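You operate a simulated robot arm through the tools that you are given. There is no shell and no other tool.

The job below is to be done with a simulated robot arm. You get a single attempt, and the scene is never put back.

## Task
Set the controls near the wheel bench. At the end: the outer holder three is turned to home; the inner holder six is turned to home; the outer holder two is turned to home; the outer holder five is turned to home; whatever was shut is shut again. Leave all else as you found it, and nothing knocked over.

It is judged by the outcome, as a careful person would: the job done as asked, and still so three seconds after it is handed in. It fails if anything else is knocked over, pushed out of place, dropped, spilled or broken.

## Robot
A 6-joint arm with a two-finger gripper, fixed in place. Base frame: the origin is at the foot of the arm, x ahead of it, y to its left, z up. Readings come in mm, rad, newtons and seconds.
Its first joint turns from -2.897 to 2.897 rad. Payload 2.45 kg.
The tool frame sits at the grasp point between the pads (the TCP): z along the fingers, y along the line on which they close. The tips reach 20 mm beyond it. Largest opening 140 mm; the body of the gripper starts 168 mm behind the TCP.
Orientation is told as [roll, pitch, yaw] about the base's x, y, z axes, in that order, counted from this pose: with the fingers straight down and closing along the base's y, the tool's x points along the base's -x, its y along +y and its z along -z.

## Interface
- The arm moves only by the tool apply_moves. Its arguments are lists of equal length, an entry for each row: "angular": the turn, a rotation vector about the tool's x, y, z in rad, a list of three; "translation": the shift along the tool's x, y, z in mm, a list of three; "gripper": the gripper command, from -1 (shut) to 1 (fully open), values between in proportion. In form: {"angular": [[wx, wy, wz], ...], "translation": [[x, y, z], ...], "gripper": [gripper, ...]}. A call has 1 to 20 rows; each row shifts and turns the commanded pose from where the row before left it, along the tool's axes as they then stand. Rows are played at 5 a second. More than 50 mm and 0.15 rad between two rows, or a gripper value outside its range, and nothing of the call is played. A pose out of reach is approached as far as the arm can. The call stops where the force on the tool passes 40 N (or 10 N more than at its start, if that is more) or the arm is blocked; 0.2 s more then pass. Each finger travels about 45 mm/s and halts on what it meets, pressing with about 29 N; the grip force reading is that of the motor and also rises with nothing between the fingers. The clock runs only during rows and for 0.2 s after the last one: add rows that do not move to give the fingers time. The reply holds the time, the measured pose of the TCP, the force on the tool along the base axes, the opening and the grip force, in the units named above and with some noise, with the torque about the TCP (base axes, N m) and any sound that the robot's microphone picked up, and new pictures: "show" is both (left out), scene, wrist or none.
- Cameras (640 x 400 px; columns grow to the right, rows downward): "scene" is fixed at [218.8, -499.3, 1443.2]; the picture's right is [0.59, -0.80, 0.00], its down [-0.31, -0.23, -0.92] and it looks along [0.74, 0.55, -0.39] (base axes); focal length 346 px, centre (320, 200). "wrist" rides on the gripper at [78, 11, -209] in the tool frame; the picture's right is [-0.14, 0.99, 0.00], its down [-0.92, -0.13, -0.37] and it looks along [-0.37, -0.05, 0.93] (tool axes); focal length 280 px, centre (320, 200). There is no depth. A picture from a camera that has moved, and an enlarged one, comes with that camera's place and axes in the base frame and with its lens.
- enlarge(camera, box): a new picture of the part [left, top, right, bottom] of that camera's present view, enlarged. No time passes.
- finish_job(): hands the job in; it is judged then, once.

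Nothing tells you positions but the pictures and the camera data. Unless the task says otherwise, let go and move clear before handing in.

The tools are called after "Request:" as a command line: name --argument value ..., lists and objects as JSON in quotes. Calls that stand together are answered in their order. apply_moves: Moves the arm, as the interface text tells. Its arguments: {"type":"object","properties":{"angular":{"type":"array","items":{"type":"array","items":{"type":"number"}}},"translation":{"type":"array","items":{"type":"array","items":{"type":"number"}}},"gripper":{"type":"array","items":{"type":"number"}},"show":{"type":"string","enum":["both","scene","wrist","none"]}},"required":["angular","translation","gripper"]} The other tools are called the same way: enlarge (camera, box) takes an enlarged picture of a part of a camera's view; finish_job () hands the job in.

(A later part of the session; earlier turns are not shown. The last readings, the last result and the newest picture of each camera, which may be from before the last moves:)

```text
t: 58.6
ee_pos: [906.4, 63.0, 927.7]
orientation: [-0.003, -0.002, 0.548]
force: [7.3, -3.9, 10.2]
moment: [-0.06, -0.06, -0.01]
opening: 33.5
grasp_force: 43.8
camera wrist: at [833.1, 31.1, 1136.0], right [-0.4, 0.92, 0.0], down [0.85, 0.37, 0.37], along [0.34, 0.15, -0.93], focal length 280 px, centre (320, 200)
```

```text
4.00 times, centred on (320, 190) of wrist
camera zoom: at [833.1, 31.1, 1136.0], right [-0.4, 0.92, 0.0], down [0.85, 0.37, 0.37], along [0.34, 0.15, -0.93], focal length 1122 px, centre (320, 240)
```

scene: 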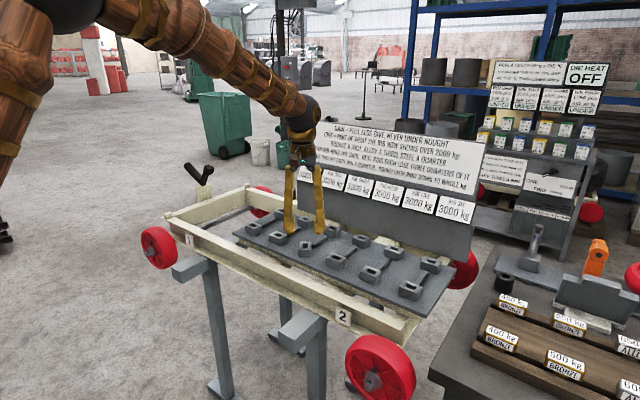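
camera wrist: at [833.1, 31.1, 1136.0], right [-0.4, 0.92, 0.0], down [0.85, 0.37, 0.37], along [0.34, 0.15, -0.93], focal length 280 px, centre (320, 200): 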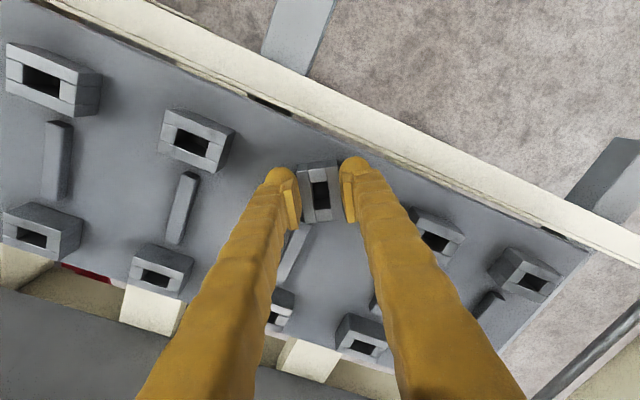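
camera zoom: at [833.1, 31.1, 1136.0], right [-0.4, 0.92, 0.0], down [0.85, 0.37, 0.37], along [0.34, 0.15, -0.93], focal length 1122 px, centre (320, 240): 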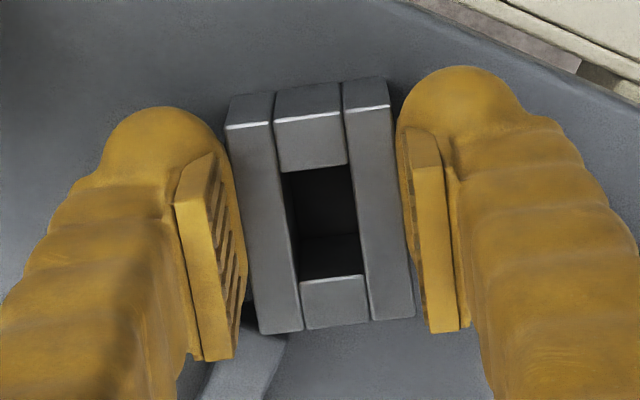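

Gripped on the long faces now, and it still turns freely (about −1.02 rad). I'll go on in small steps.

Request:
apply_moves --angular '[[0, 0, 0.04], [0, 0, 0.04], [0, 0, 0.04], [0, 0, 0.04], [0, 0, 0.04], [0, 0, 0]]' --translation '[[0, 0.2, 0], [0, 0.2, 0], [0, 0.2, 0], [0, 0.2, 0], [0, 0.2, 0], [0, 0, 0]]' --gripper '[-0.6, -0.6, -0.6, -0.6, -0.6, -0.6]' --show "none"

Request:
apply_moves --angular '[[0, 0, 0.04], [0, 0, 0.04], [0, 0, 0.04], [0, 0, 0.04], [0, 0, 0]]' --translation '[[0, 0.2, 0], [0, 0.2, 0], [0, 0.2, 0], [0, 0.2, 0], [0, 0, 0]]' --gripper '[-0.6, -0.6, -0.6, -0.6, -0.6]' --show "wrist"

Request:
enlarge --camera "wrist" --box '[240, 140, 400, 240]'

```text
t: 60.0
ee_pos: [905.3, 63.0, 926.8]
orientation: [-0.003, -0.004, 0.349]
force: [25.5, -5.9, 28.6]
moment: [-0.13, -0.46, 0.0]
opening: 33.3
grasp_force: 45.2
```

```text
t: 61.2
ee_pos: [904.5, 63.3, 926.3]
orientation: [-0.002, -0.003, 0.191]
force: [26.4, -10.9, 21.0]
moment: [-0.15, -0.45, -0.07]
opening: 33.4
grasp_force: 44.9
camera wrist: at [825.9, 60.2, 1135.6], right [-0.05, 1.0, 0.0], down [0.93, 0.05, 0.37], along [0.37, 0.02, -0.93], focal length 280 px, centre (320, 200)
```

wrist: 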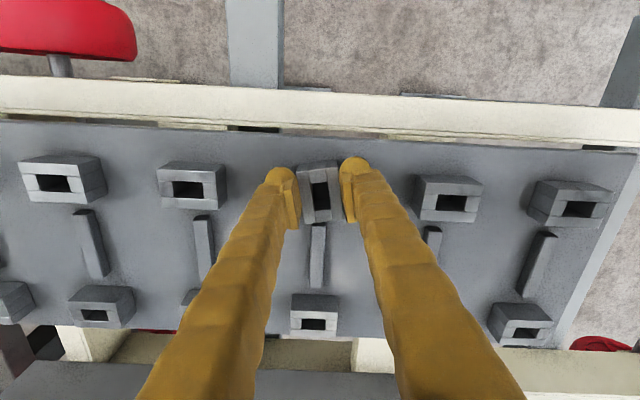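

```text
4.00 times, centred on (320, 190) of wrist
camera zoom: at [825.9, 60.2, 1135.6], right [-0.05, 1.0, 0.0], down [0.93, 0.05, 0.37], along [0.37, 0.02, -0.93], focal length 1122 px, centre (320, 240)
```

zoom: 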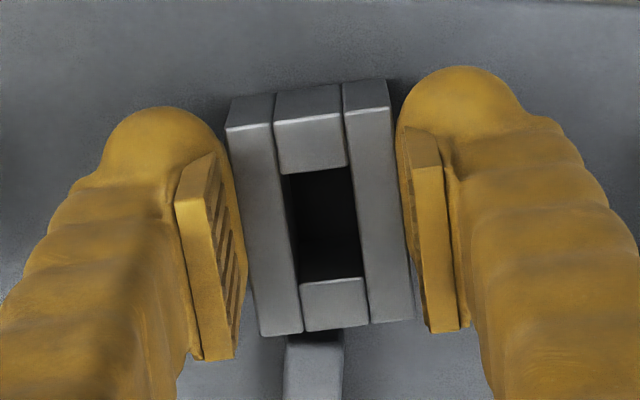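

Request:
apply_moves --angular '[[0, 0, 0.03], [0, 0, 0.04], [0, 0, 0.04], [0, 0, 0.04], [0, 0, 0.04], [0, 0, 0]]' --translation '[[-1.5, 0.8, 0], [0, 0.2, 0], [0, 0.2, 0], [0, 0.2, 0], [0, 0.2, 0], [0, 0, 0]]' --gripper '[-0.6, -0.6, -0.6, -0.6, -0.6, -0.6]' --show "none"

Request:
apply_moves --angular '[[0, 0, 0.04], [0, 0, 0.04], [0, 0, 0]]' --translation '[[0, 0.2, 0], [0, 0.2, 0], [0, 0, 0]]' --gripper '[-0.6, -0.6, -0.6]' --show "both"

Request:
enlarge --camera "wrist" --box '[240, 140, 400, 240]'

```text
t: 62.6
ee_pos: [905.3, 65.3, 926.4]
orientation: [-0.003, 0.001, 0.0]
force: [-28.6, -27.0, 24.5]
moment: [-0.39, 0.3, -0.12]
opening: 33.2
grasp_force: 44.6
```

```text
t: 63.4
ee_pos: [905.8, 65.2, 925.7]
orientation: [-0.002, 0.0, -0.08]
force: [-33.3, -22.3, 9.7]
moment: [-0.24, 0.34, -0.1]
opening: 33.4
grasp_force: 45.2
camera wrist: at [828.5, 82.6, 1135.0], right [0.22, 0.98, 0.0], down [0.91, -0.2, 0.37], along [0.36, -0.08, -0.93], focal length 280 px, centre (320, 200)
```

scene: 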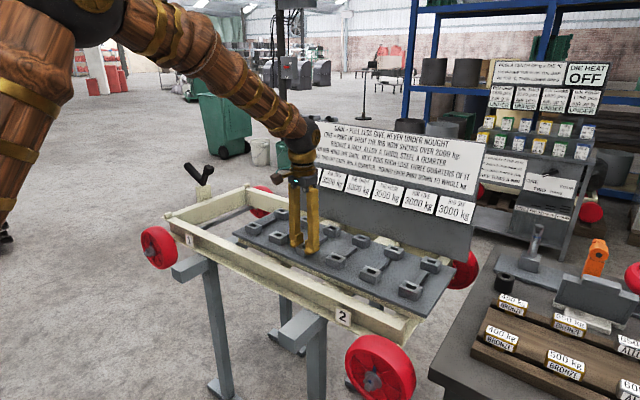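
wrist: 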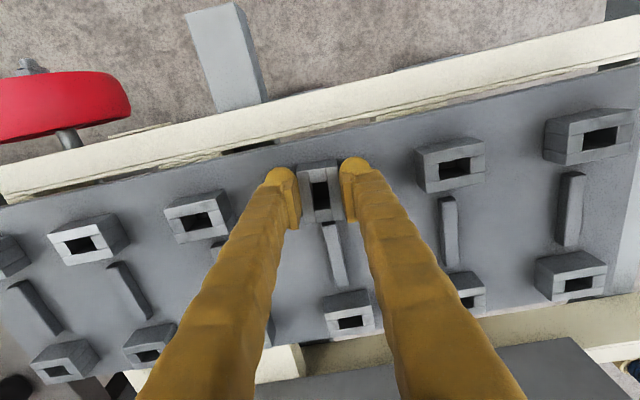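

```text
4.00 times, centred on (320, 190) of wrist
camera zoom: at [828.5, 82.6, 1135.0], right [0.22, 0.98, 0.0], down [0.91, -0.2, 0.37], along [0.36, -0.08, -0.93], focal length 1122 px, centre (320, 240)
```

zoom: 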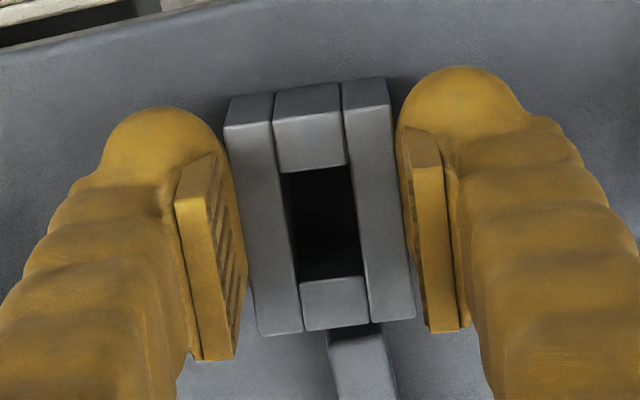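

It passed the quarter turn (now about −1.65 rad) with no stop or sound. I'll relax the grip to shed side load, re-close and carry on.

Request:
apply_moves --angular '[[0, 0, 0], [0, 0, 0], [0, 0, 0], [0, 0, 0], [0, 0, 0], [0, 0, 0.04], [0, 0, 0.04], [0, 0, 0.04], [0, 0, 0.04], [0, 0, 0]]' --translation '[[0, 0, 0], [0, 0, 0], [0, 0, 0], [0, 0, 0], [0, 0, 0], [0, 0.2, 0], [0, 0.2, 0], [0, 0.2, 0], [0, 0.2, 0], [0, 0, 0]]' --gripper '[-0.4, -0.4, -0.5, -0.57, -0.57, -0.57, -0.57, -0.57, -0.57, -0.57]' --show "none"

Request:
apply_moves --angular '[[0, 0, 0.04], [0, 0, 0.04], [0, 0, 0.04], [0, 0, 0.04], [0, 0, 0]]' --translation '[[0, 0.2, 0], [0, 0.2, 0], [0, 0.2, 0], [0, 0.2, 0], [0, 0, 0]]' --gripper '[-0.57, -0.57, -0.57, -0.57, -0.57]' --show "wrist"

Request:
enlarge --camera "wrist" --box '[240, 140, 400, 240]'

```text
t: 65.6
ee_pos: [907.2, 65.4, 926.2]
orientation: [-0.002, 0.0, -0.241]
force: [10.1, -35.4, 0.5]
moment: [-0.39, -0.15, 1.45]
opening: 37.1
grasp_force: 45.0
```

```text
t: 66.1
ee_pos: [907.5, 65.3, 927.3]
orientation: [-0.004, -0.003, -0.289]
force: [1.9, -5.7, -2.3]
moment: [-0.1, 0.08, 1.56]
opening: 38.9
grasp_force: 45.0
stopped in row 2: the force on the tool passed its limit at 48 N (the readings are from after the stop); the commanded pose is now the measured one
camera wrist: at [834.9, 98.6, 1135.2], right [0.41, 0.91, 0.0], down [0.84, -0.38, 0.37], along [0.34, -0.16, -0.93], focal length 280 px, centre (320, 200)
```

wrist: 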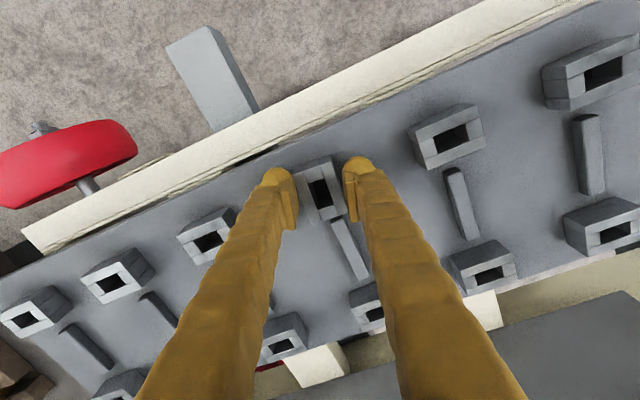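

```text
4.00 times, centred on (320, 190) of wrist
camera zoom: at [834.9, 98.6, 1135.2], right [0.41, 0.91, 0.0], down [0.84, -0.38, 0.37], along [0.34, -0.16, -0.93], focal length 1122 px, centre (320, 240)
```

zoom: 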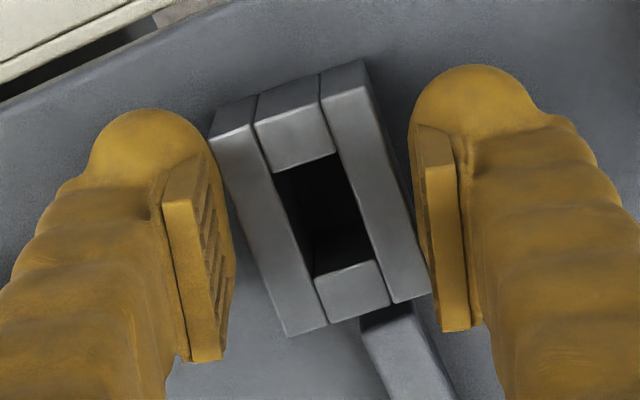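

It meets a stop just past a quarter turn (+1.5 N·m), so this is a quarter-turn holder. I'll open the jaws and rise a bit to see where it rests, and check the readouts.

Request:
apply_moves --angular '[[0, 0, 0], [0, 0, 0], [0, 0, 0], [0, 0, 0], [0, 0, 0]]' --translation '[[0, 0, 0], [0, 0, 0], [0, 0, -30], [0, 0, -40], [0, 0, 0]]' --gripper '[-0.3, -0.1, 0, 0, 0]' --show "both"

Request:
enlarge --camera "wrist" --box '[256, 120, 384, 200]'

Request:
enlarge --camera "scene" --box '[274, 220, 338, 260]'

Request:
enlarge --camera "scene" --box '[290, 110, 490, 235]'

```text
t: 67.3
ee_pos: [905.0, 64.3, 998.3]
orientation: [-0.001, -0.004, -0.291]
force: [-0.4, -0.8, 0.1]
moment: [0.0, 0.0, 0.01]
opening: 70.0
grasp_force: 0.1
camera wrist: at [833.4, 97.8, 1207.0], right [0.42, 0.91, 0.0], down [0.84, -0.39, 0.37], along [0.34, -0.16, -0.93], focal length 280 px, centre (320, 200)
```

scene: 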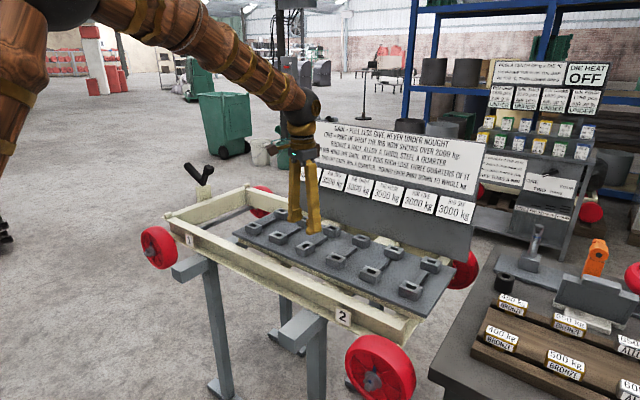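
wrist: 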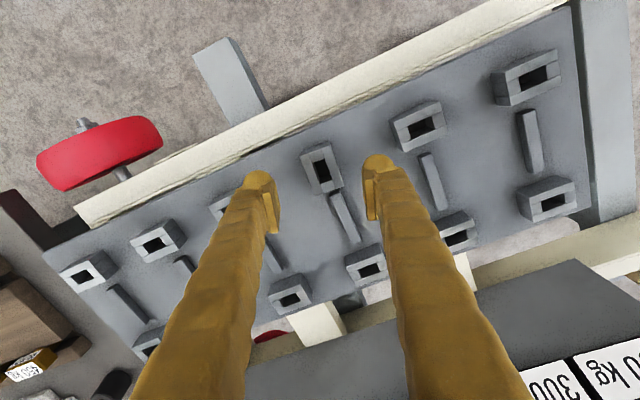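

```text
5.00 times, centred on (320, 160) of wrist
camera zoom: at [833.4, 97.8, 1207.0], right [0.42, 0.91, 0.0], down [0.84, -0.39, 0.37], along [0.34, -0.16, -0.93], focal length 1402 px, centre (320, 400)
```

zoom: 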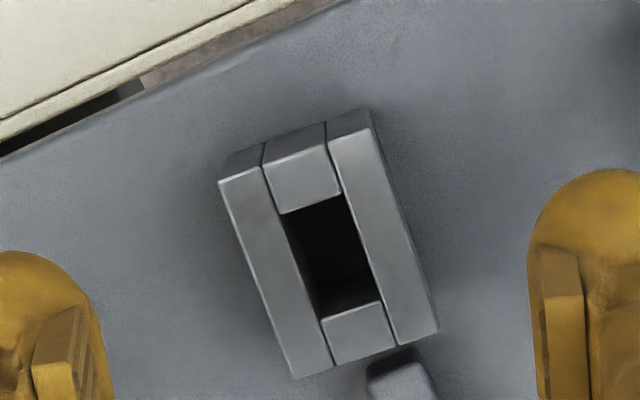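

```text
10.00 times, centred on (306, 240) of scene
camera zoom: at [218.8, -499.3, 1443.2], right [0.59, -0.8, 0.0], down [-0.31, -0.23, -0.92], along [0.74, 0.55, -0.39], focal length 3462 px, centre (460, -200)
```

zoom: 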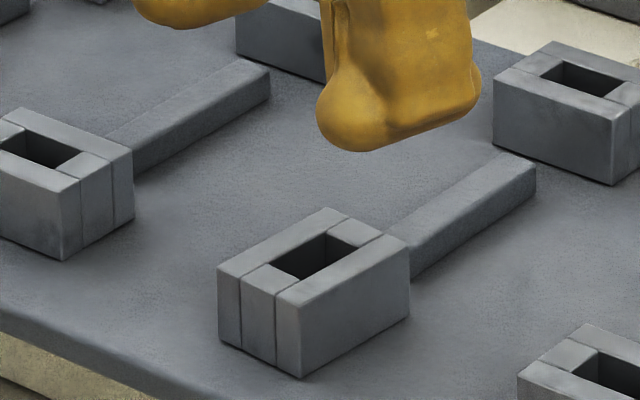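

```text
3.20 times, centred on (390, 172) of scene
camera zoom: at [218.8, -499.3, 1443.2], right [0.59, -0.8, 0.0], down [-0.31, -0.23, -0.92], along [0.74, 0.55, -0.39], focal length 1108 px, centre (96, 288)
```

zoom: 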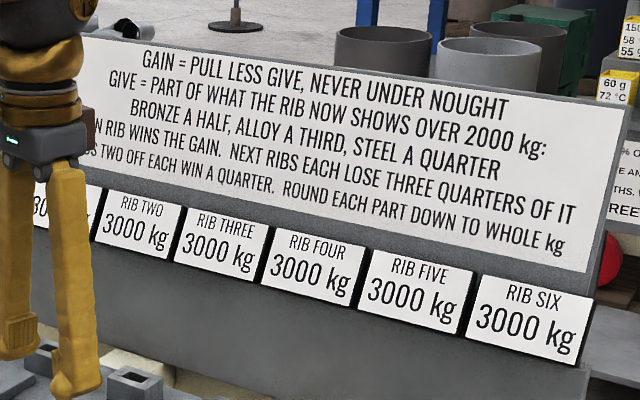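

The readouts are unchanged, and the holder now rests about 95° clockwise from where it started. Since all twelve started at the same end and the job asks four of them to be "turned to home", home has to be the other end of this quarter-turn. I'll square outer three up by closing the jaws on it at about 92°, between the exact quarter turn and the stop.

Request:
apply_moves --angular '[[0, 0, -0.125], [0, 0, -0.125], [0, 0, 0], [0, 0, 0], [0, 0, 0], [0, 0, 0], [0, 0, 0], [0, 0, 0], [0, 0, 0]]' --translation '[[-2.92, 2.44, 0], [0, 0, 0], [0, 0, 40], [0, 0, 20], [0, 0, 11.5], [0, 0, 0], [0, 0, 0], [0, 0, 0], [0, 0, 0]]' --gripper '[-0.1, -0.1, -0.1, -0.1, -0.1, -0.35, -0.5, -0.57, -0.57]' --show "wrist"

Request:
enlarge --camera "wrist" --box '[240, 140, 400, 240]'

```text
t: 69.3
ee_pos: [911.0, 66.7, 926.0]
orientation: [-0.002, -0.003, -0.041]
force: [4.9, -11.2, 0.7]
moment: [-0.06, -0.04, 0.07]
opening: 37.1
grasp_force: 4.9
camera wrist: at [833.5, 81.0, 1134.5], right [0.18, 0.98, 0.0], down [0.91, -0.16, 0.37], along [0.36, -0.07, -0.93], focal length 280 px, centre (320, 200)
```

wrist: 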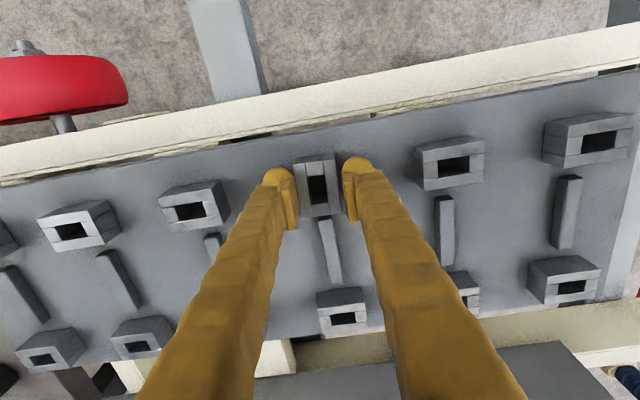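

```text
4.00 times, centred on (320, 190) of wrist
camera zoom: at [833.5, 81.0, 1134.5], right [0.18, 0.98, 0.0], down [0.91, -0.16, 0.37], along [0.36, -0.07, -0.93], focal length 1122 px, centre (320, 240)
```

zoom: 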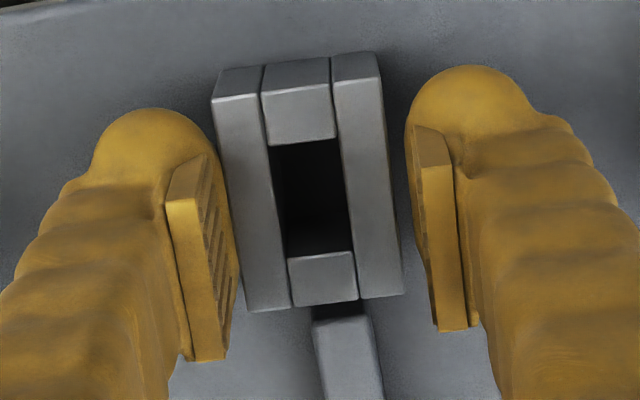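

Request:
apply_moves --angular '[[0, 0, 0], [0, 0, 0], [0, 0, 0], [0, 0, 0]]' --translation '[[0, -1.3, 0], [0, 0, 0], [0, 0, 0], [0, 0, 0]]' --gripper '[-0.57, -0.58, -0.58, -0.58]' --show "none"

Request:
apply_moves --angular '[[0, 0, 0], [0, 0, 0], [0, 0, 0], [0, 0, 0], [0, 0, 0]]' --translation '[[0, 0, 0], [0, 0, 0], [0, 0, -40], [0, 0, -45], [0, 0, -45]]' --gripper '[-0.3, 0, 0, 0, 0.2]' --show "both"

Request:
enlarge --camera "wrist" --box '[256, 110, 384, 190]'

Request:
enlarge --camera "scene" --box '[282, 230, 330, 260]'

```text
t: 70.3
ee_pos: [910.9, 65.1, 925.5]
orientation: [-0.002, -0.001, -0.041]
force: [-2.6, -7.6, 1.6]
moment: [-0.14, 0.0, -0.04]
opening: 34.5
grasp_force: 3.6
```

```text
t: 71.5
ee_pos: [912.0, 67.1, 1055.9]
orientation: [-0.004, -0.002, -0.041]
force: [-0.1, 0.1, -0.2]
moment: [0.02, 0.04, 0.0]
opening: 83.9
grasp_force: 0.1
camera wrist: at [834.4, 81.6, 1263.4], right [0.18, 0.98, 0.0], down [0.91, -0.16, 0.37], along [0.36, -0.07, -0.93], focal length 280 px, centre (320, 200)
```

scene: 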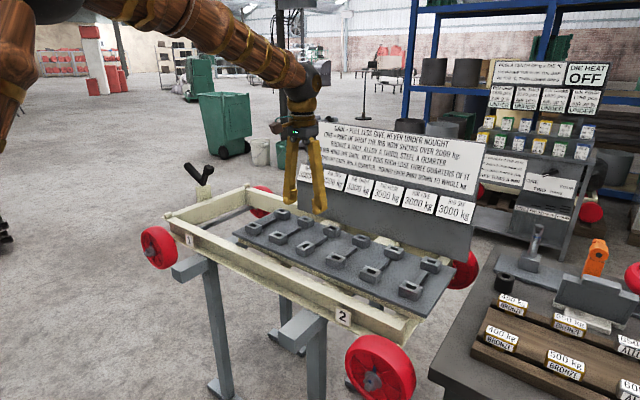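
wrist: 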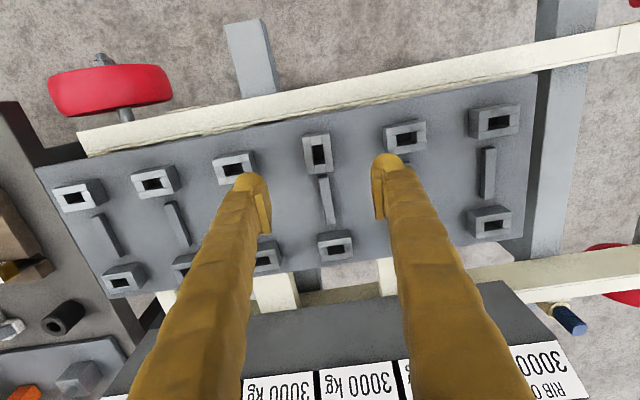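

```text
5.00 times, centred on (320, 150) of wrist
camera zoom: at [834.4, 81.6, 1263.4], right [0.18, 0.98, 0.0], down [0.91, -0.16, 0.37], along [0.36, -0.07, -0.93], focal length 1402 px, centre (320, 450)
```

zoom: 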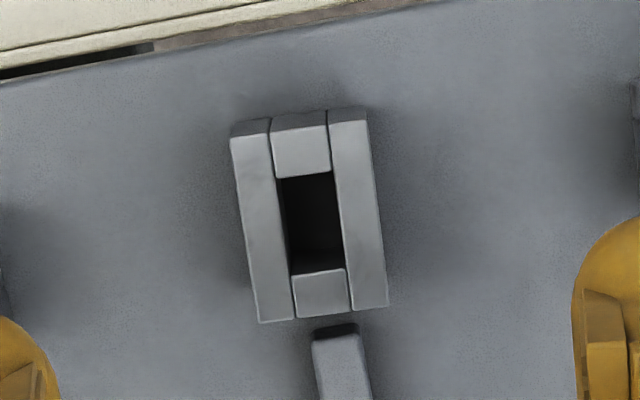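

```text
13.33 times, centred on (306, 245) of scene
camera zoom: at [218.8, -499.3, 1443.2], right [0.59, -0.8, 0.0], down [-0.31, -0.23, -0.92], along [0.74, 0.55, -0.39], focal length 4616 px, centre (507, -400)
```

zoom: 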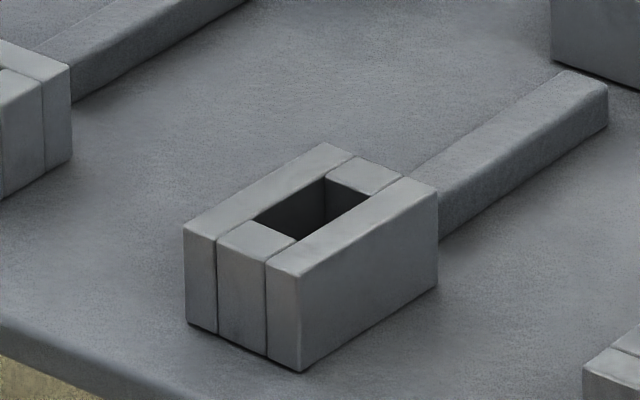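

Outer three now sits squarely about 92° round, in line with its rib bar. Next is outer holder two. I'll move above it at the same height and measure its centre.

Request:
apply_moves --angular '[[0, 0, 0], [0, 0, 0], [0, 0, 0], [0, 0, -0.041], [0, 0, 0], [0, 0, 0]]' --translation '[[2.5, 36, 0], [2.5, 36, 0], [2.4, 36, 0], [0, 0, 0], [0, 0, 40], [0, 0, 0]]' --gripper '[0, 0, 0, 0, 0, 0]' --show "wrist"

Request:
enlarge --camera "wrist" --box '[256, 120, 384, 200]'

```text
t: 72.9
ee_pos: [906.9, 176.4, 1015.1]
orientation: [-0.004, -0.003, 0.0]
force: [-0.4, -0.3, 0.6]
moment: [-0.02, -0.02, 0.0]
opening: 70.1
grasp_force: 0.0
camera wrist: at [828.3, 187.7, 1223.5], right [0.14, 0.99, 0.0], down [0.92, -0.13, 0.37], along [0.37, -0.05, -0.93], focal length 280 px, centre (320, 200)
```

wrist: 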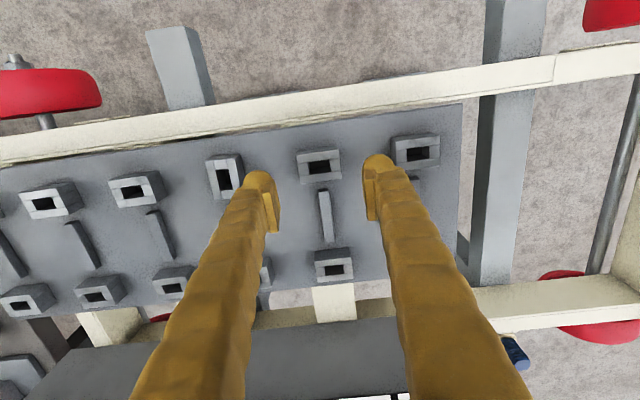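

```text
5.00 times, centred on (320, 160) of wrist
camera zoom: at [828.3, 187.7, 1223.5], right [0.14, 0.99, 0.0], down [0.92, -0.13, 0.37], along [0.37, -0.05, -0.93], focal length 1402 px, centre (320, 400)
```

zoom: 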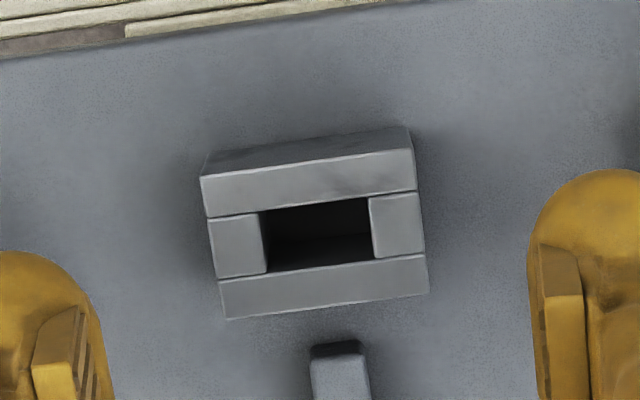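

Outer two's centre is at about (909.2, 175.4). I'll descend with the fingers 8 mm to the robot side of its centre (clear of the bar), and grip its end faces.

Request:
apply_moves --angular '[[0, 0, 0], [0, 0, 0], [0, 0, 0], [0, 0, 0], [0, 0, 0], [0, 0, 0], [0, 0, 0], [0, 0, 0]]' --translation '[[5.7, -1.0, 40], [0, 0, 30], [0, 0, 18.5], [0, 0, 0], [0, 0, 0], [0, 0, 0], [0, 0, 0], [0, 0, 0]]' --gripper '[0, 0, 0, -0.2, -0.33, -0.36, -0.38, -0.38]' --show "wrist"

Request:
enlarge --camera "wrist" --box '[240, 140, 400, 240]'

```text
t: 74.7
ee_pos: [901.4, 174.8, 927.0]
orientation: [-0.004, -0.002, -0.001]
force: [0.3, 5.9, -4.7]
moment: [0.09, -0.1, 0.02]
opening: 47.4
grasp_force: 45.0
camera wrist: at [823.2, 186.2, 1134.6], right [0.14, 0.99, 0.0], down [0.92, -0.13, 0.37], along [0.37, -0.05, -0.93], focal length 280 px, centre (320, 200)
```

wrist: 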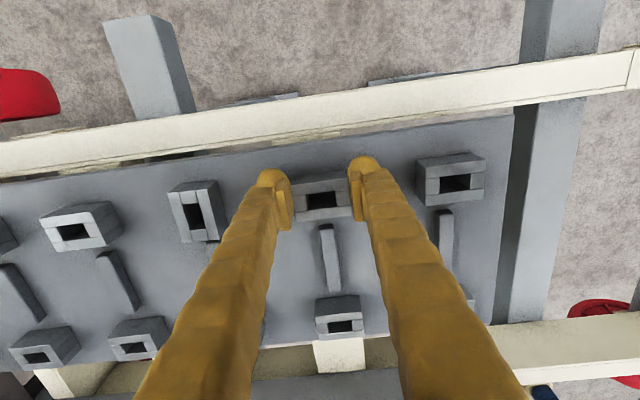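

```text
4.00 times, centred on (320, 190) of wrist
camera zoom: at [823.2, 186.2, 1134.6], right [0.14, 0.99, 0.0], down [0.92, -0.13, 0.37], along [0.37, -0.05, -0.93], focal length 1122 px, centre (320, 240)
```

zoom: 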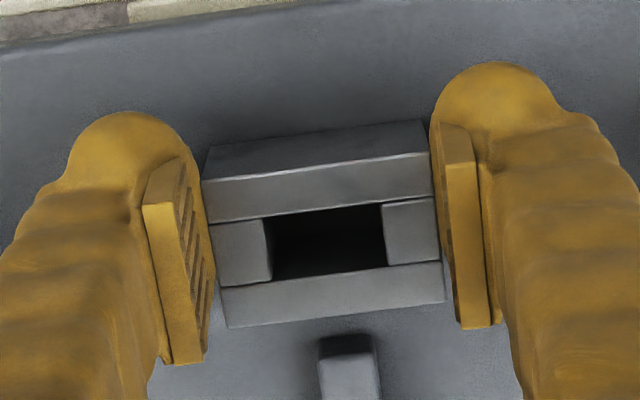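

Gripped well. First a small check of the stop on the starting side, for calibration of where the travel begins.

Request:
apply_moves --angular '[[0, 0, -0.015], [0, 0, -0.015], [0, 0, 0]]' --translation '[[0, -0.12, 0], [0, -0.12, 0], [0, 0, 0]]' --gripper '[-0.38, -0.38, -0.38]' --show "none"

Request:
apply_moves --angular '[[0, 0, -0.015], [0, 0, -0.015], [0, 0, 0]]' --translation '[[0, -0.12, 0], [0, -0.12, 0], [0, 0, 0]]' --gripper '[-0.38, -0.38, -0.38]' --show "none"

```text
t: 75.5
ee_pos: [901.0, 175.2, 925.9]
orientation: [-0.001, -0.005, 0.03]
force: [11.5, 30.9, -8.2]
moment: [0.43, -0.12, -1.0]
opening: 47.5
grasp_force: 45.0
```

```text
t: 76.3
ee_pos: [901.3, 173.9, 926.2]
orientation: [-0.002, -0.002, 0.059]
force: [3.8, 3.5, -3.3]
moment: [-0.03, -0.2, -1.06]
opening: 47.9
grasp_force: 44.1
stopped in row 3: the force on the tool passed its limit at 44 N (the readings are from after the stop); the commanded pose is now the measured one
```

The travel starts right at the initial angle, with a hard stop, and the far end has about 5° of slack past a quarter turn. That fits "home" being the quarter-turn position. Now I'll turn outer two clockwise.

Request:
apply_moves --angular '[[0, 0, 0.05], [0, 0, 0.05], [0, 0, 0.05], [0, 0, 0.05], [0, 0, 0.05], [0, 0, 0.05], [0, 0, 0.05], [0, 0, 0.05], [0, 0, 0.05], [0, 0, 0.05], [0, 0, 0]]' --translation '[[0, 0.4, 0], [0, 0.4, 0], [0, 0.4, 0], [0, 0.4, 0], [0, 0.4, 0], [0, 0.4, 0], [0, 0.4, 0], [0, 0.4, 0], [0, 0.4, 0], [0, 0.4, 0], [0, 0, 0]]' --gripper '[-0.37, -0.37, -0.37, -0.37, -0.37, -0.37, -0.37, -0.37, -0.37, -0.37, -0.37]' --show "wrist"

Request:
enlarge --camera "wrist" --box '[240, 140, 400, 240]'

```text
t: 78.7
ee_pos: [901.9, 179.0, 926.5]
orientation: [-0.001, -0.005, -0.441]
force: [4.7, 13.6, -15.1]
moment: [0.07, -0.07, 0.07]
opening: 47.4
grasp_force: 44.8
camera wrist: at [835.5, 222.1, 1134.7], right [0.55, 0.84, 0.0], down [0.78, -0.51, 0.37], along [0.31, -0.2, -0.93], focal length 280 px, centre (320, 200)
```

wrist: 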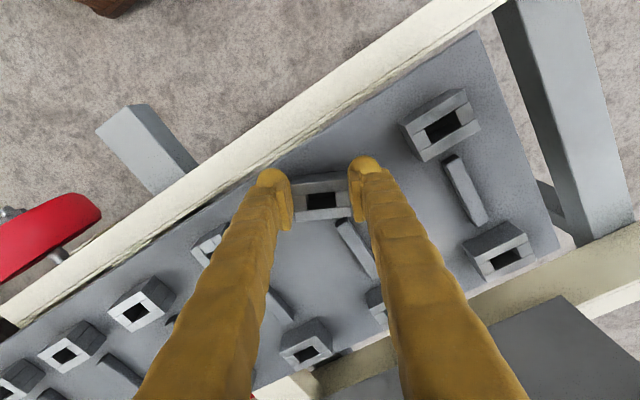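

```text
4.00 times, centred on (320, 190) of wrist
camera zoom: at [835.5, 222.1, 1134.7], right [0.55, 0.84, 0.0], down [0.78, -0.51, 0.37], along [0.31, -0.2, -0.93], focal length 1122 px, centre (320, 240)
```

zoom: 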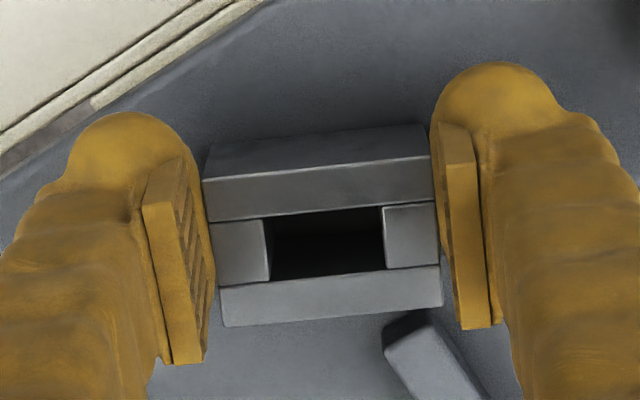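

Outer two follows nicely. I'll turn it on to about 0.95 rad.

Request:
apply_moves --angular '[[0, 0, 0.05], [0, 0, 0.05], [0, 0, 0.05], [0, 0, 0.05], [0, 0, 0.05], [0, 0, 0.05], [0, 0, 0.05], [0, 0, 0.05], [0, 0, 0.05], [0, 0, 0.05], [0, 0, 0]]' --translation '[[0, 0.4, 0], [0, 0.4, 0], [0, 0.4, 0], [0, 0.4, 0], [0, 0.4, 0], [0, 0.4, 0], [0, 0.4, 0], [0, 0.4, 0], [0, 0.4, 0], [0, 0.4, 0], [0, 0, 0]]' --gripper '[-0.37, -0.37, -0.37, -0.37, -0.37, -0.37, -0.37, -0.37, -0.37, -0.37, -0.37]' --show "wrist"

Request:
enlarge --camera "wrist" --box '[240, 140, 400, 240]'

```text
t: 81.1
ee_pos: [905.6, 181.7, 925.9]
orientation: [0.002, -0.004, -0.939]
force: [2.0, 25.8, -0.6]
moment: [0.36, 0.06, 0.1]
opening: 47.3
grasp_force: 45.0
camera wrist: at [867.0, 251.6, 1134.8], right [0.88, 0.47, 0.0], down [0.44, -0.82, 0.37], along [0.18, -0.33, -0.93], focal length 280 px, centre (320, 200)
```

wrist: 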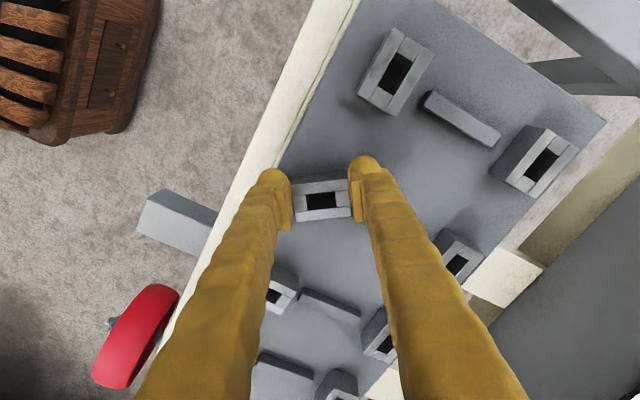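

```text
4.00 times, centred on (320, 190) of wrist
camera zoom: at [867.0, 251.6, 1134.8], right [0.88, 0.47, 0.0], down [0.44, -0.82, 0.37], along [0.18, -0.33, -0.93], focal length 1122 px, centre (320, 240)
```

zoom: 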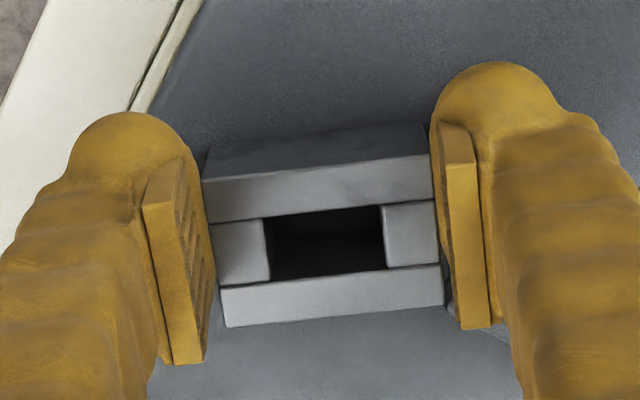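

Now the switch to the long faces: release, rise, quarter-turn the gripper back, come down again.

Request:
apply_moves --angular '[[0, 0, 0], [0, 0, 0], [0, 0, 0], [0, 0, 0], [0, 0, 0], [0, 0, -0.143], [0, 0, -0.143], [0, 0, -0.143], [0, 0, -0.143], [0, 0, -0.143], [0, 0, -0.143], [0, 0, -0.143], [0, 0, -0.143], [0, 0, -0.143], [0, 0, -0.143], [0, 0, -0.141], [0, 0, 0]]' --translation '[[0, 0, 0], [0, 0, 0], [0, 0, -25], [0, 0, -30], [-7.3, -5.8, 0], [0, 0, 0], [0, 0, 0], [0, 0, 0], [0, 0, 0], [0, 0, 0], [0, 0, 0], [0, 0, 0], [0, 0, 0], [0, 0, 0], [0, 0, 0], [0, 0, 0], [0, 0, 0]]' --gripper '[-0.2, -0.1, -0.1, -0.1, -0.2, -0.2, -0.2, -0.2, -0.2, -0.2, -0.2, -0.2, -0.2, -0.2, -0.2, -0.2, -0.2]' --show "wrist"

Request:
enlarge --camera "wrist" --box '[256, 120, 384, 200]'

```text
t: 84.7
ee_pos: [904.6, 172.8, 980.8]
orientation: [-0.002, -0.002, 0.634]
force: [0.8, 0.8, 0.1]
moment: [0.02, 0.01, -0.01]
opening: 56.0
grasp_force: 0.1
camera wrist: at [834.3, 135.5, 1190.1], right [-0.48, 0.88, 0.0], down [0.82, 0.44, 0.37], along [0.33, 0.17, -0.93], focal length 280 px, centre (320, 200)
```

wrist: 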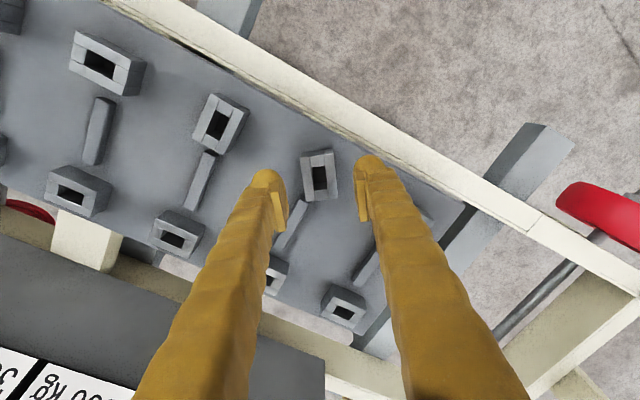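

```text
5.00 times, centred on (320, 160) of wrist
camera zoom: at [834.3, 135.5, 1190.1], right [-0.48, 0.88, 0.0], down [0.82, 0.44, 0.37], along [0.33, 0.17, -0.93], focal length 1402 px, centre (320, 400)
```

zoom: 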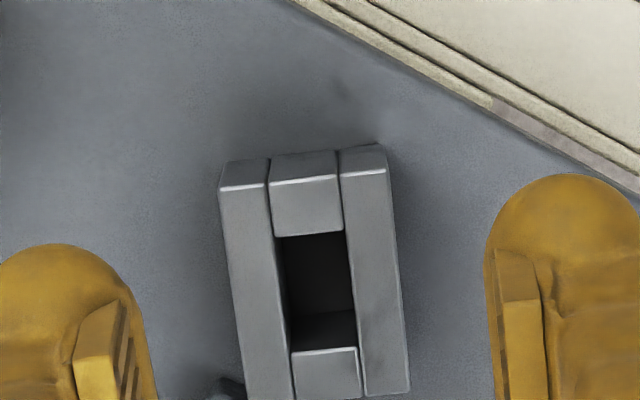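

Request:
apply_moves --angular '[[0, 0, 0], [0, 0, 0], [0, 0, 0], [0, 0, 0], [0, 0, 0], [0, 0, 0], [0, 0, 0], [0, 0, 0.05], [0, 0, 0.05], [0, 0, 0.05], [0, 0, 0.05], [0, 0, 0.05], [0, 0, 0.05], [0, 0, 0]]' --translation '[[0, -1.5, 30], [0, 0, 16], [0, 0, 8], [0, 0, 0], [0, 0, 0], [0, 0, 0], [0, 0, 0], [0, 0.25, 0], [0, 0.25, 0], [0, 0.25, 0], [0, 0.25, 0], [0, 0.25, 0], [0, 0.25, 0], [0, 0, 0]]' --gripper '[-0.2, -0.2, -0.2, -0.4, -0.52, -0.57, -0.57, -0.57, -0.57, -0.57, -0.57, -0.57, -0.57, -0.57]' --show "wrist"

Request:
enlarge --camera "wrist" --box '[240, 140, 400, 240]'

```text
t: 87.7
ee_pos: [903.0, 172.5, 928.4]
orientation: [-0.003, -0.003, 0.334]
force: [12.8, 31.8, 8.7]
moment: [0.43, -0.25, 0.05]
opening: 33.1
grasp_force: 44.7
camera wrist: at [826.5, 157.8, 1136.0], right [-0.19, 0.98, 0.0], down [0.91, 0.18, 0.37], along [0.37, 0.07, -0.93], focal length 280 px, centre (320, 200)
```

wrist: 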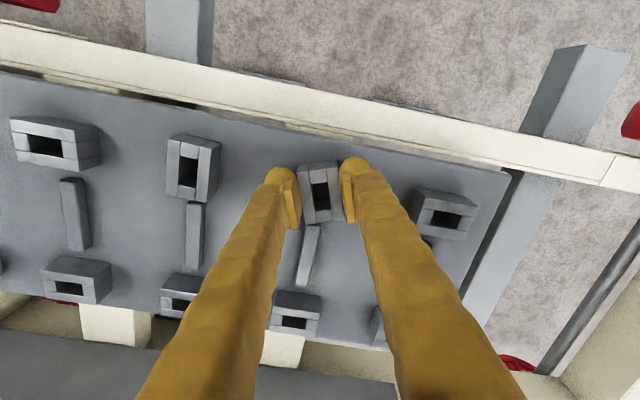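

```text
4.00 times, centred on (320, 190) of wrist
camera zoom: at [826.5, 157.8, 1136.0], right [-0.19, 0.98, 0.0], down [0.91, 0.18, 0.37], along [0.37, 0.07, -0.93], focal length 1122 px, centre (320, 240)
```

zoom: 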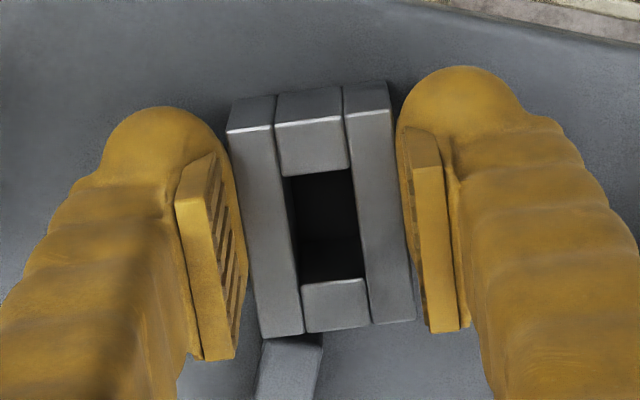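

Good. I'll relieve the side load (+1 mm) and turn the rest of the way to about 92°.

Request:
apply_moves --angular '[[0, 0, 0], [0, 0, 0.05], [0, 0, 0.05], [0, 0, 0.05], [0, 0, 0.05], [0, 0, 0.05], [0, 0, 0.05], [0, 0, 0.05], [0, 0, 0.025], [0, 0, 0]]' --translation '[[0, 1.2, 0], [0, 0.25, 0], [0, 0.25, 0], [0, 0.25, 0], [0, 0.25, 0], [0, 0.25, 0], [0, 0.25, 0], [0, 0.25, 0], [0, 0.12, 0], [0, 0, 0]]' --gripper '[-0.55, -0.57, -0.57, -0.57, -0.57, -0.57, -0.57, -0.57, -0.57, -0.57]' --show "wrist"

Request:
enlarge --camera "wrist" --box '[240, 140, 400, 240]'

```text
t: 89.9
ee_pos: [904.2, 175.2, 928.4]
orientation: [-0.002, 0.0, -0.043]
force: [10.4, 14.9, 17.9]
moment: [0.16, -0.1, 0.06]
opening: 33.6
grasp_force: 45.2
camera wrist: at [826.0, 189.5, 1135.9], right [0.18, 0.98, 0.0], down [0.91, -0.17, 0.37], along [0.36, -0.07, -0.93], focal length 280 px, centre (320, 200)
```

wrist: 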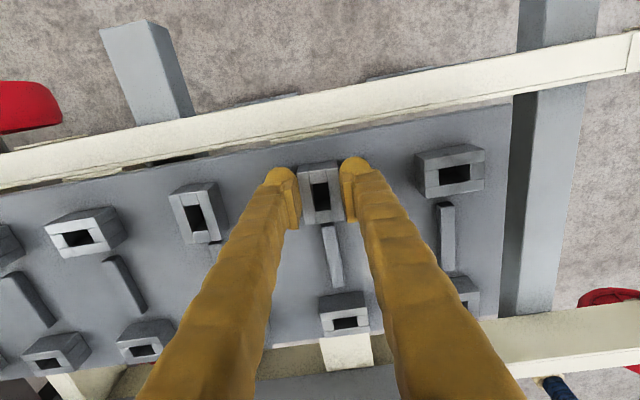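

```text
4.00 times, centred on (320, 190) of wrist
camera zoom: at [826.0, 189.5, 1135.9], right [0.18, 0.98, 0.0], down [0.91, -0.17, 0.37], along [0.36, -0.07, -0.93], focal length 1122 px, centre (320, 240)
```

zoom: 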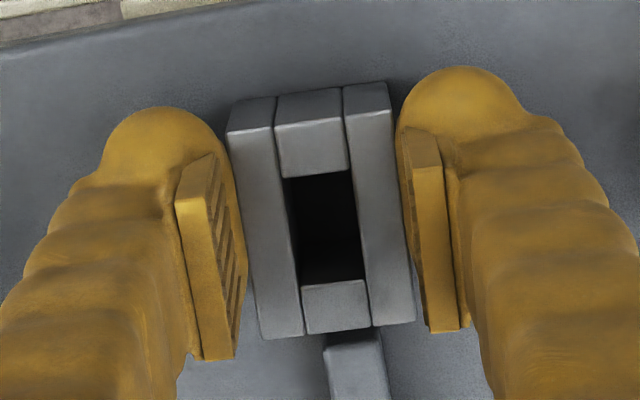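

Outer two is at about 92° too. Release straight, rise, and travel over to outer holder five.

Request:
apply_moves --angular '[[0, 0, 0], [0, 0, 0], [0, 0, 0], [0, 0, 0], [0, 0, 0], [0, 0, 0]]' --translation '[[0, 0, 0], [0, 0, 0], [0, 0, 0], [0, 0, -40], [0, 0, -45], [0, 0, 0]]' --gripper '[-0.5, -0.3, 0, 0, 0, 0]' --show "wrist"

Request:
enlarge --camera "wrist" --box '[256, 120, 384, 200]'

Request:
apply_moves --angular '[[0, 0, -0.042], [0, 0, 0], [0, 0, 0], [0, 0, 0], [0, 0, 0], [0, 0, 0], [0, 0, 0], [0, 0, 0], [0, 0, 0]]' --translation '[[0, 0, -30], [-1, -47, 0], [-1, -47, 0], [-1, -47, 0], [0, -47, 0], [0, -47, 0], [0, -47, 0], [0, -46.6, 20], [0, 0, 0]]' --gripper '[0, 0, 0, 0, 0, 0, 0, 0, 0]' --show "both"

Request:
enlarge --camera "wrist" --box '[256, 120, 384, 200]'

```text
t: 91.3
ee_pos: [905.0, 177.7, 1012.7]
orientation: [-0.001, -0.002, -0.042]
force: [-0.7, 0.5, 0.0]
moment: [0.02, 0.03, 0.0]
opening: 70.0
grasp_force: 0.0
camera wrist: at [826.4, 191.0, 1221.4], right [0.18, 0.98, 0.0], down [0.91, -0.17, 0.37], along [0.36, -0.07, -0.93], focal length 280 px, centre (320, 200)
```

wrist: 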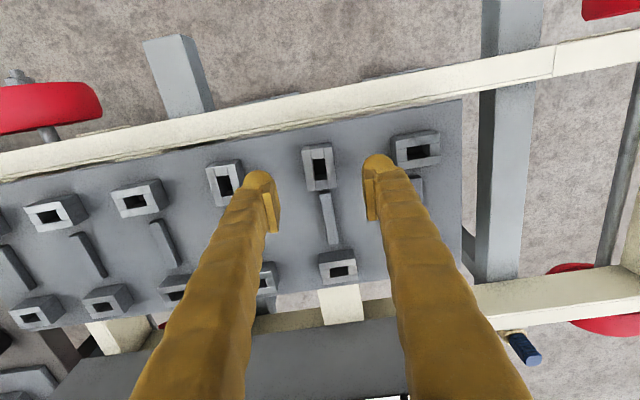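

```text
5.00 times, centred on (320, 160) of wrist
camera zoom: at [826.4, 191.0, 1221.4], right [0.18, 0.98, 0.0], down [0.91, -0.17, 0.37], along [0.36, -0.07, -0.93], focal length 1402 px, centre (320, 400)
```

zoom: 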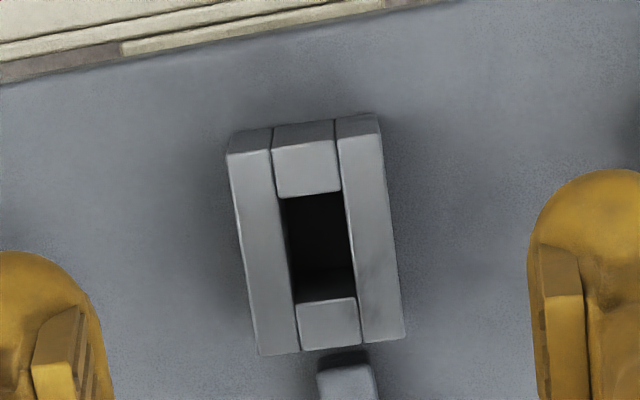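

```text
refused: row 8 steps farther than a row can; nothing moved
```

```text
5.00 times, centred on (320, 160) of wrist
camera zoom: at [826.4, 191.0, 1221.4], right [0.18, 0.98, 0.0], down [0.91, -0.17, 0.37], along [0.36, -0.07, -0.93], focal length 1402 px, centre (320, 400)
```

zoom: 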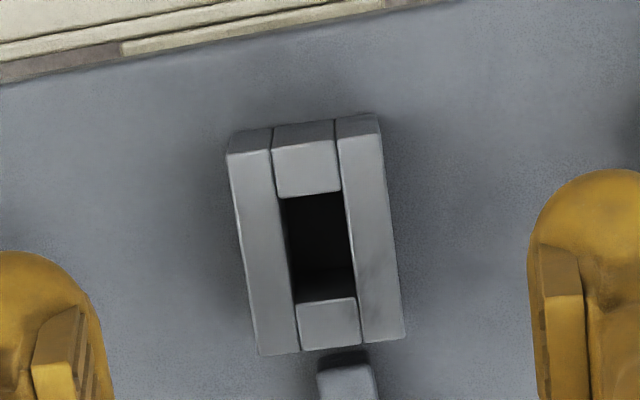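

Outer two measures about 92.6°. The travel move was refused as one row was too long; I'll resend it with shorter rows.

Request:
apply_moves --angular '[[0, 0, -0.042], [0, 0, 0], [0, 0, 0], [0, 0, 0], [0, 0, 0], [0, 0, 0], [0, 0, 0], [0, 0, 0], [0, 0, 0], [0, 0, 0]]' --translation '[[0, 0, -30], [-1, -47, 0], [-1, -47, 0], [-1, -47, 0], [0, -47, 0], [0, -47, 0], [0, -47, 0], [0, -48, 0], [0, 0, 30], [0, 0, 0]]' --gripper '[0, 0, 0, 0, 0, 0, 0, 0, 0, 0]' --show "both"

Request:
enlarge --camera "wrist" --box '[256, 120, 384, 200]'

```text
t: 93.5
ee_pos: [908.6, -155.7, 1012.6]
orientation: [-0.001, -0.004, -0.001]
force: [0.0, 0.9, 0.6]
moment: [0.04, 0.0, -0.02]
opening: 69.9
grasp_force: 0.2
camera wrist: at [829.1, -144.8, 1222.0], right [0.14, 0.99, 0.0], down [0.92, -0.13, 0.37], along [0.37, -0.05, -0.93], focal length 280 px, centre (320, 200)
```

scene: 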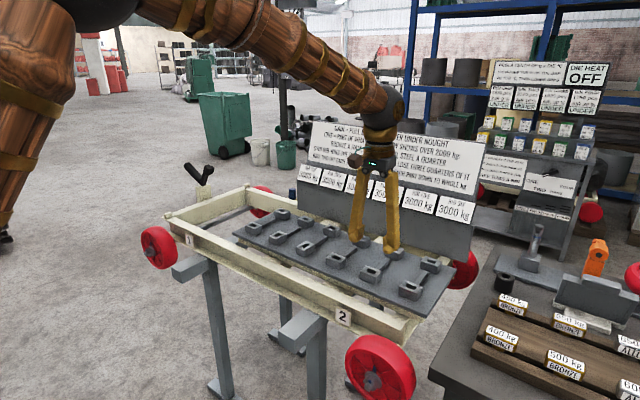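
wrist: 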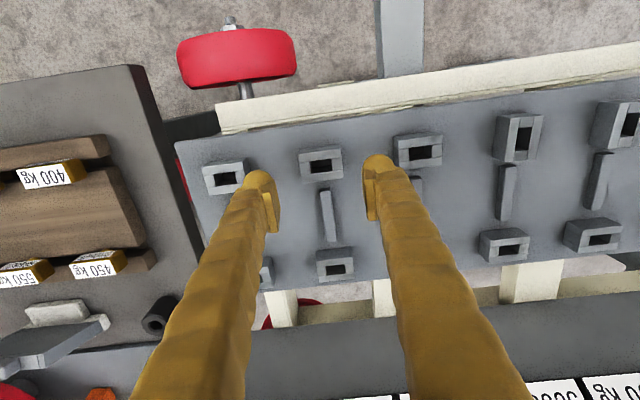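

```text
5.00 times, centred on (320, 160) of wrist
camera zoom: at [829.1, -144.8, 1222.0], right [0.14, 0.99, 0.0], down [0.92, -0.13, 0.37], along [0.37, -0.05, -0.93], focal length 1402 px, centre (320, 400)
```

zoom: 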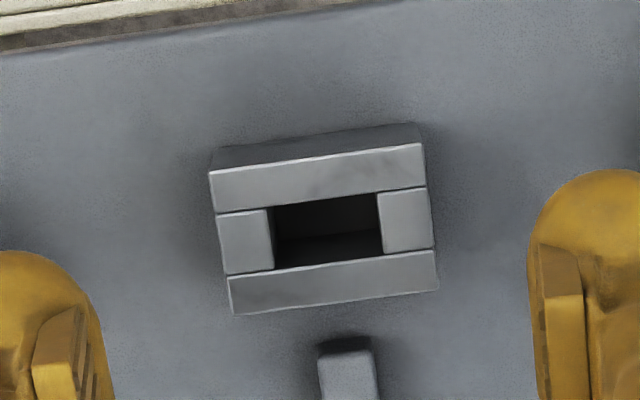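

This is rib five (outer three and four are seen two and one to its right, outer six to the left). Centre about (908.8, −154.3). Same procedure: offset grip and turn clockwise.

Request:
apply_moves --angular '[[0, 0, 0], [0, 0, 0], [0, 0, 0], [0, 0, 0], [0, 0, 0], [0, 0, 0], [0, 0, 0], [0, 0, 0]]' --translation '[[7.8, 1.4, 40], [0, 0, 30], [0, 0, 16], [0, 0, 0], [0, 0, 0], [0, 0, 0], [0, 0, 0], [0, 0, 0]]' --gripper '[0, 0, 0, -0.2, -0.33, -0.36, -0.38, -0.38]' --show "wrist"

Request:
enlarge --camera "wrist" --box '[240, 140, 400, 240]'

```text
t: 95.3
ee_pos: [900.5, -153.1, 928.4]
orientation: [-0.001, -0.002, -0.001]
force: [-0.4, -10.9, 0.0]
moment: [-0.11, 0.02, -0.06]
opening: 50.9
grasp_force: 5.4
camera wrist: at [822.1, -142.2, 1136.6], right [0.14, 0.99, 0.0], down [0.92, -0.13, 0.37], along [0.37, -0.05, -0.93], focal length 280 px, centre (320, 200)
```

wrist: 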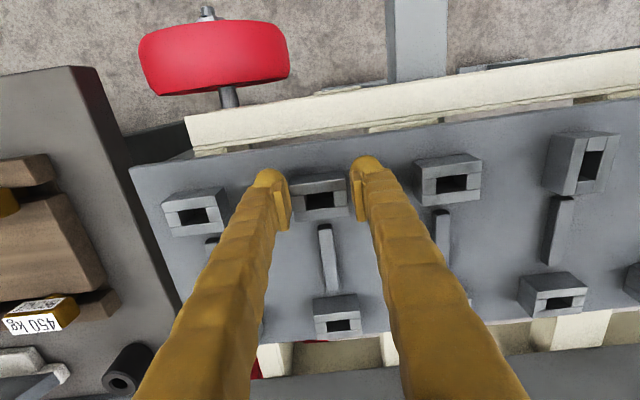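

```text
4.00 times, centred on (320, 190) of wrist
camera zoom: at [822.1, -142.2, 1136.6], right [0.14, 0.99, 0.0], down [0.92, -0.13, 0.37], along [0.37, -0.05, -0.93], focal length 1122 px, centre (320, 240)
```

zoom: 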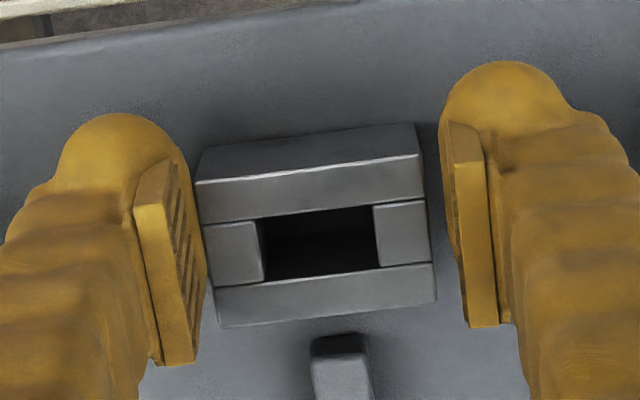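

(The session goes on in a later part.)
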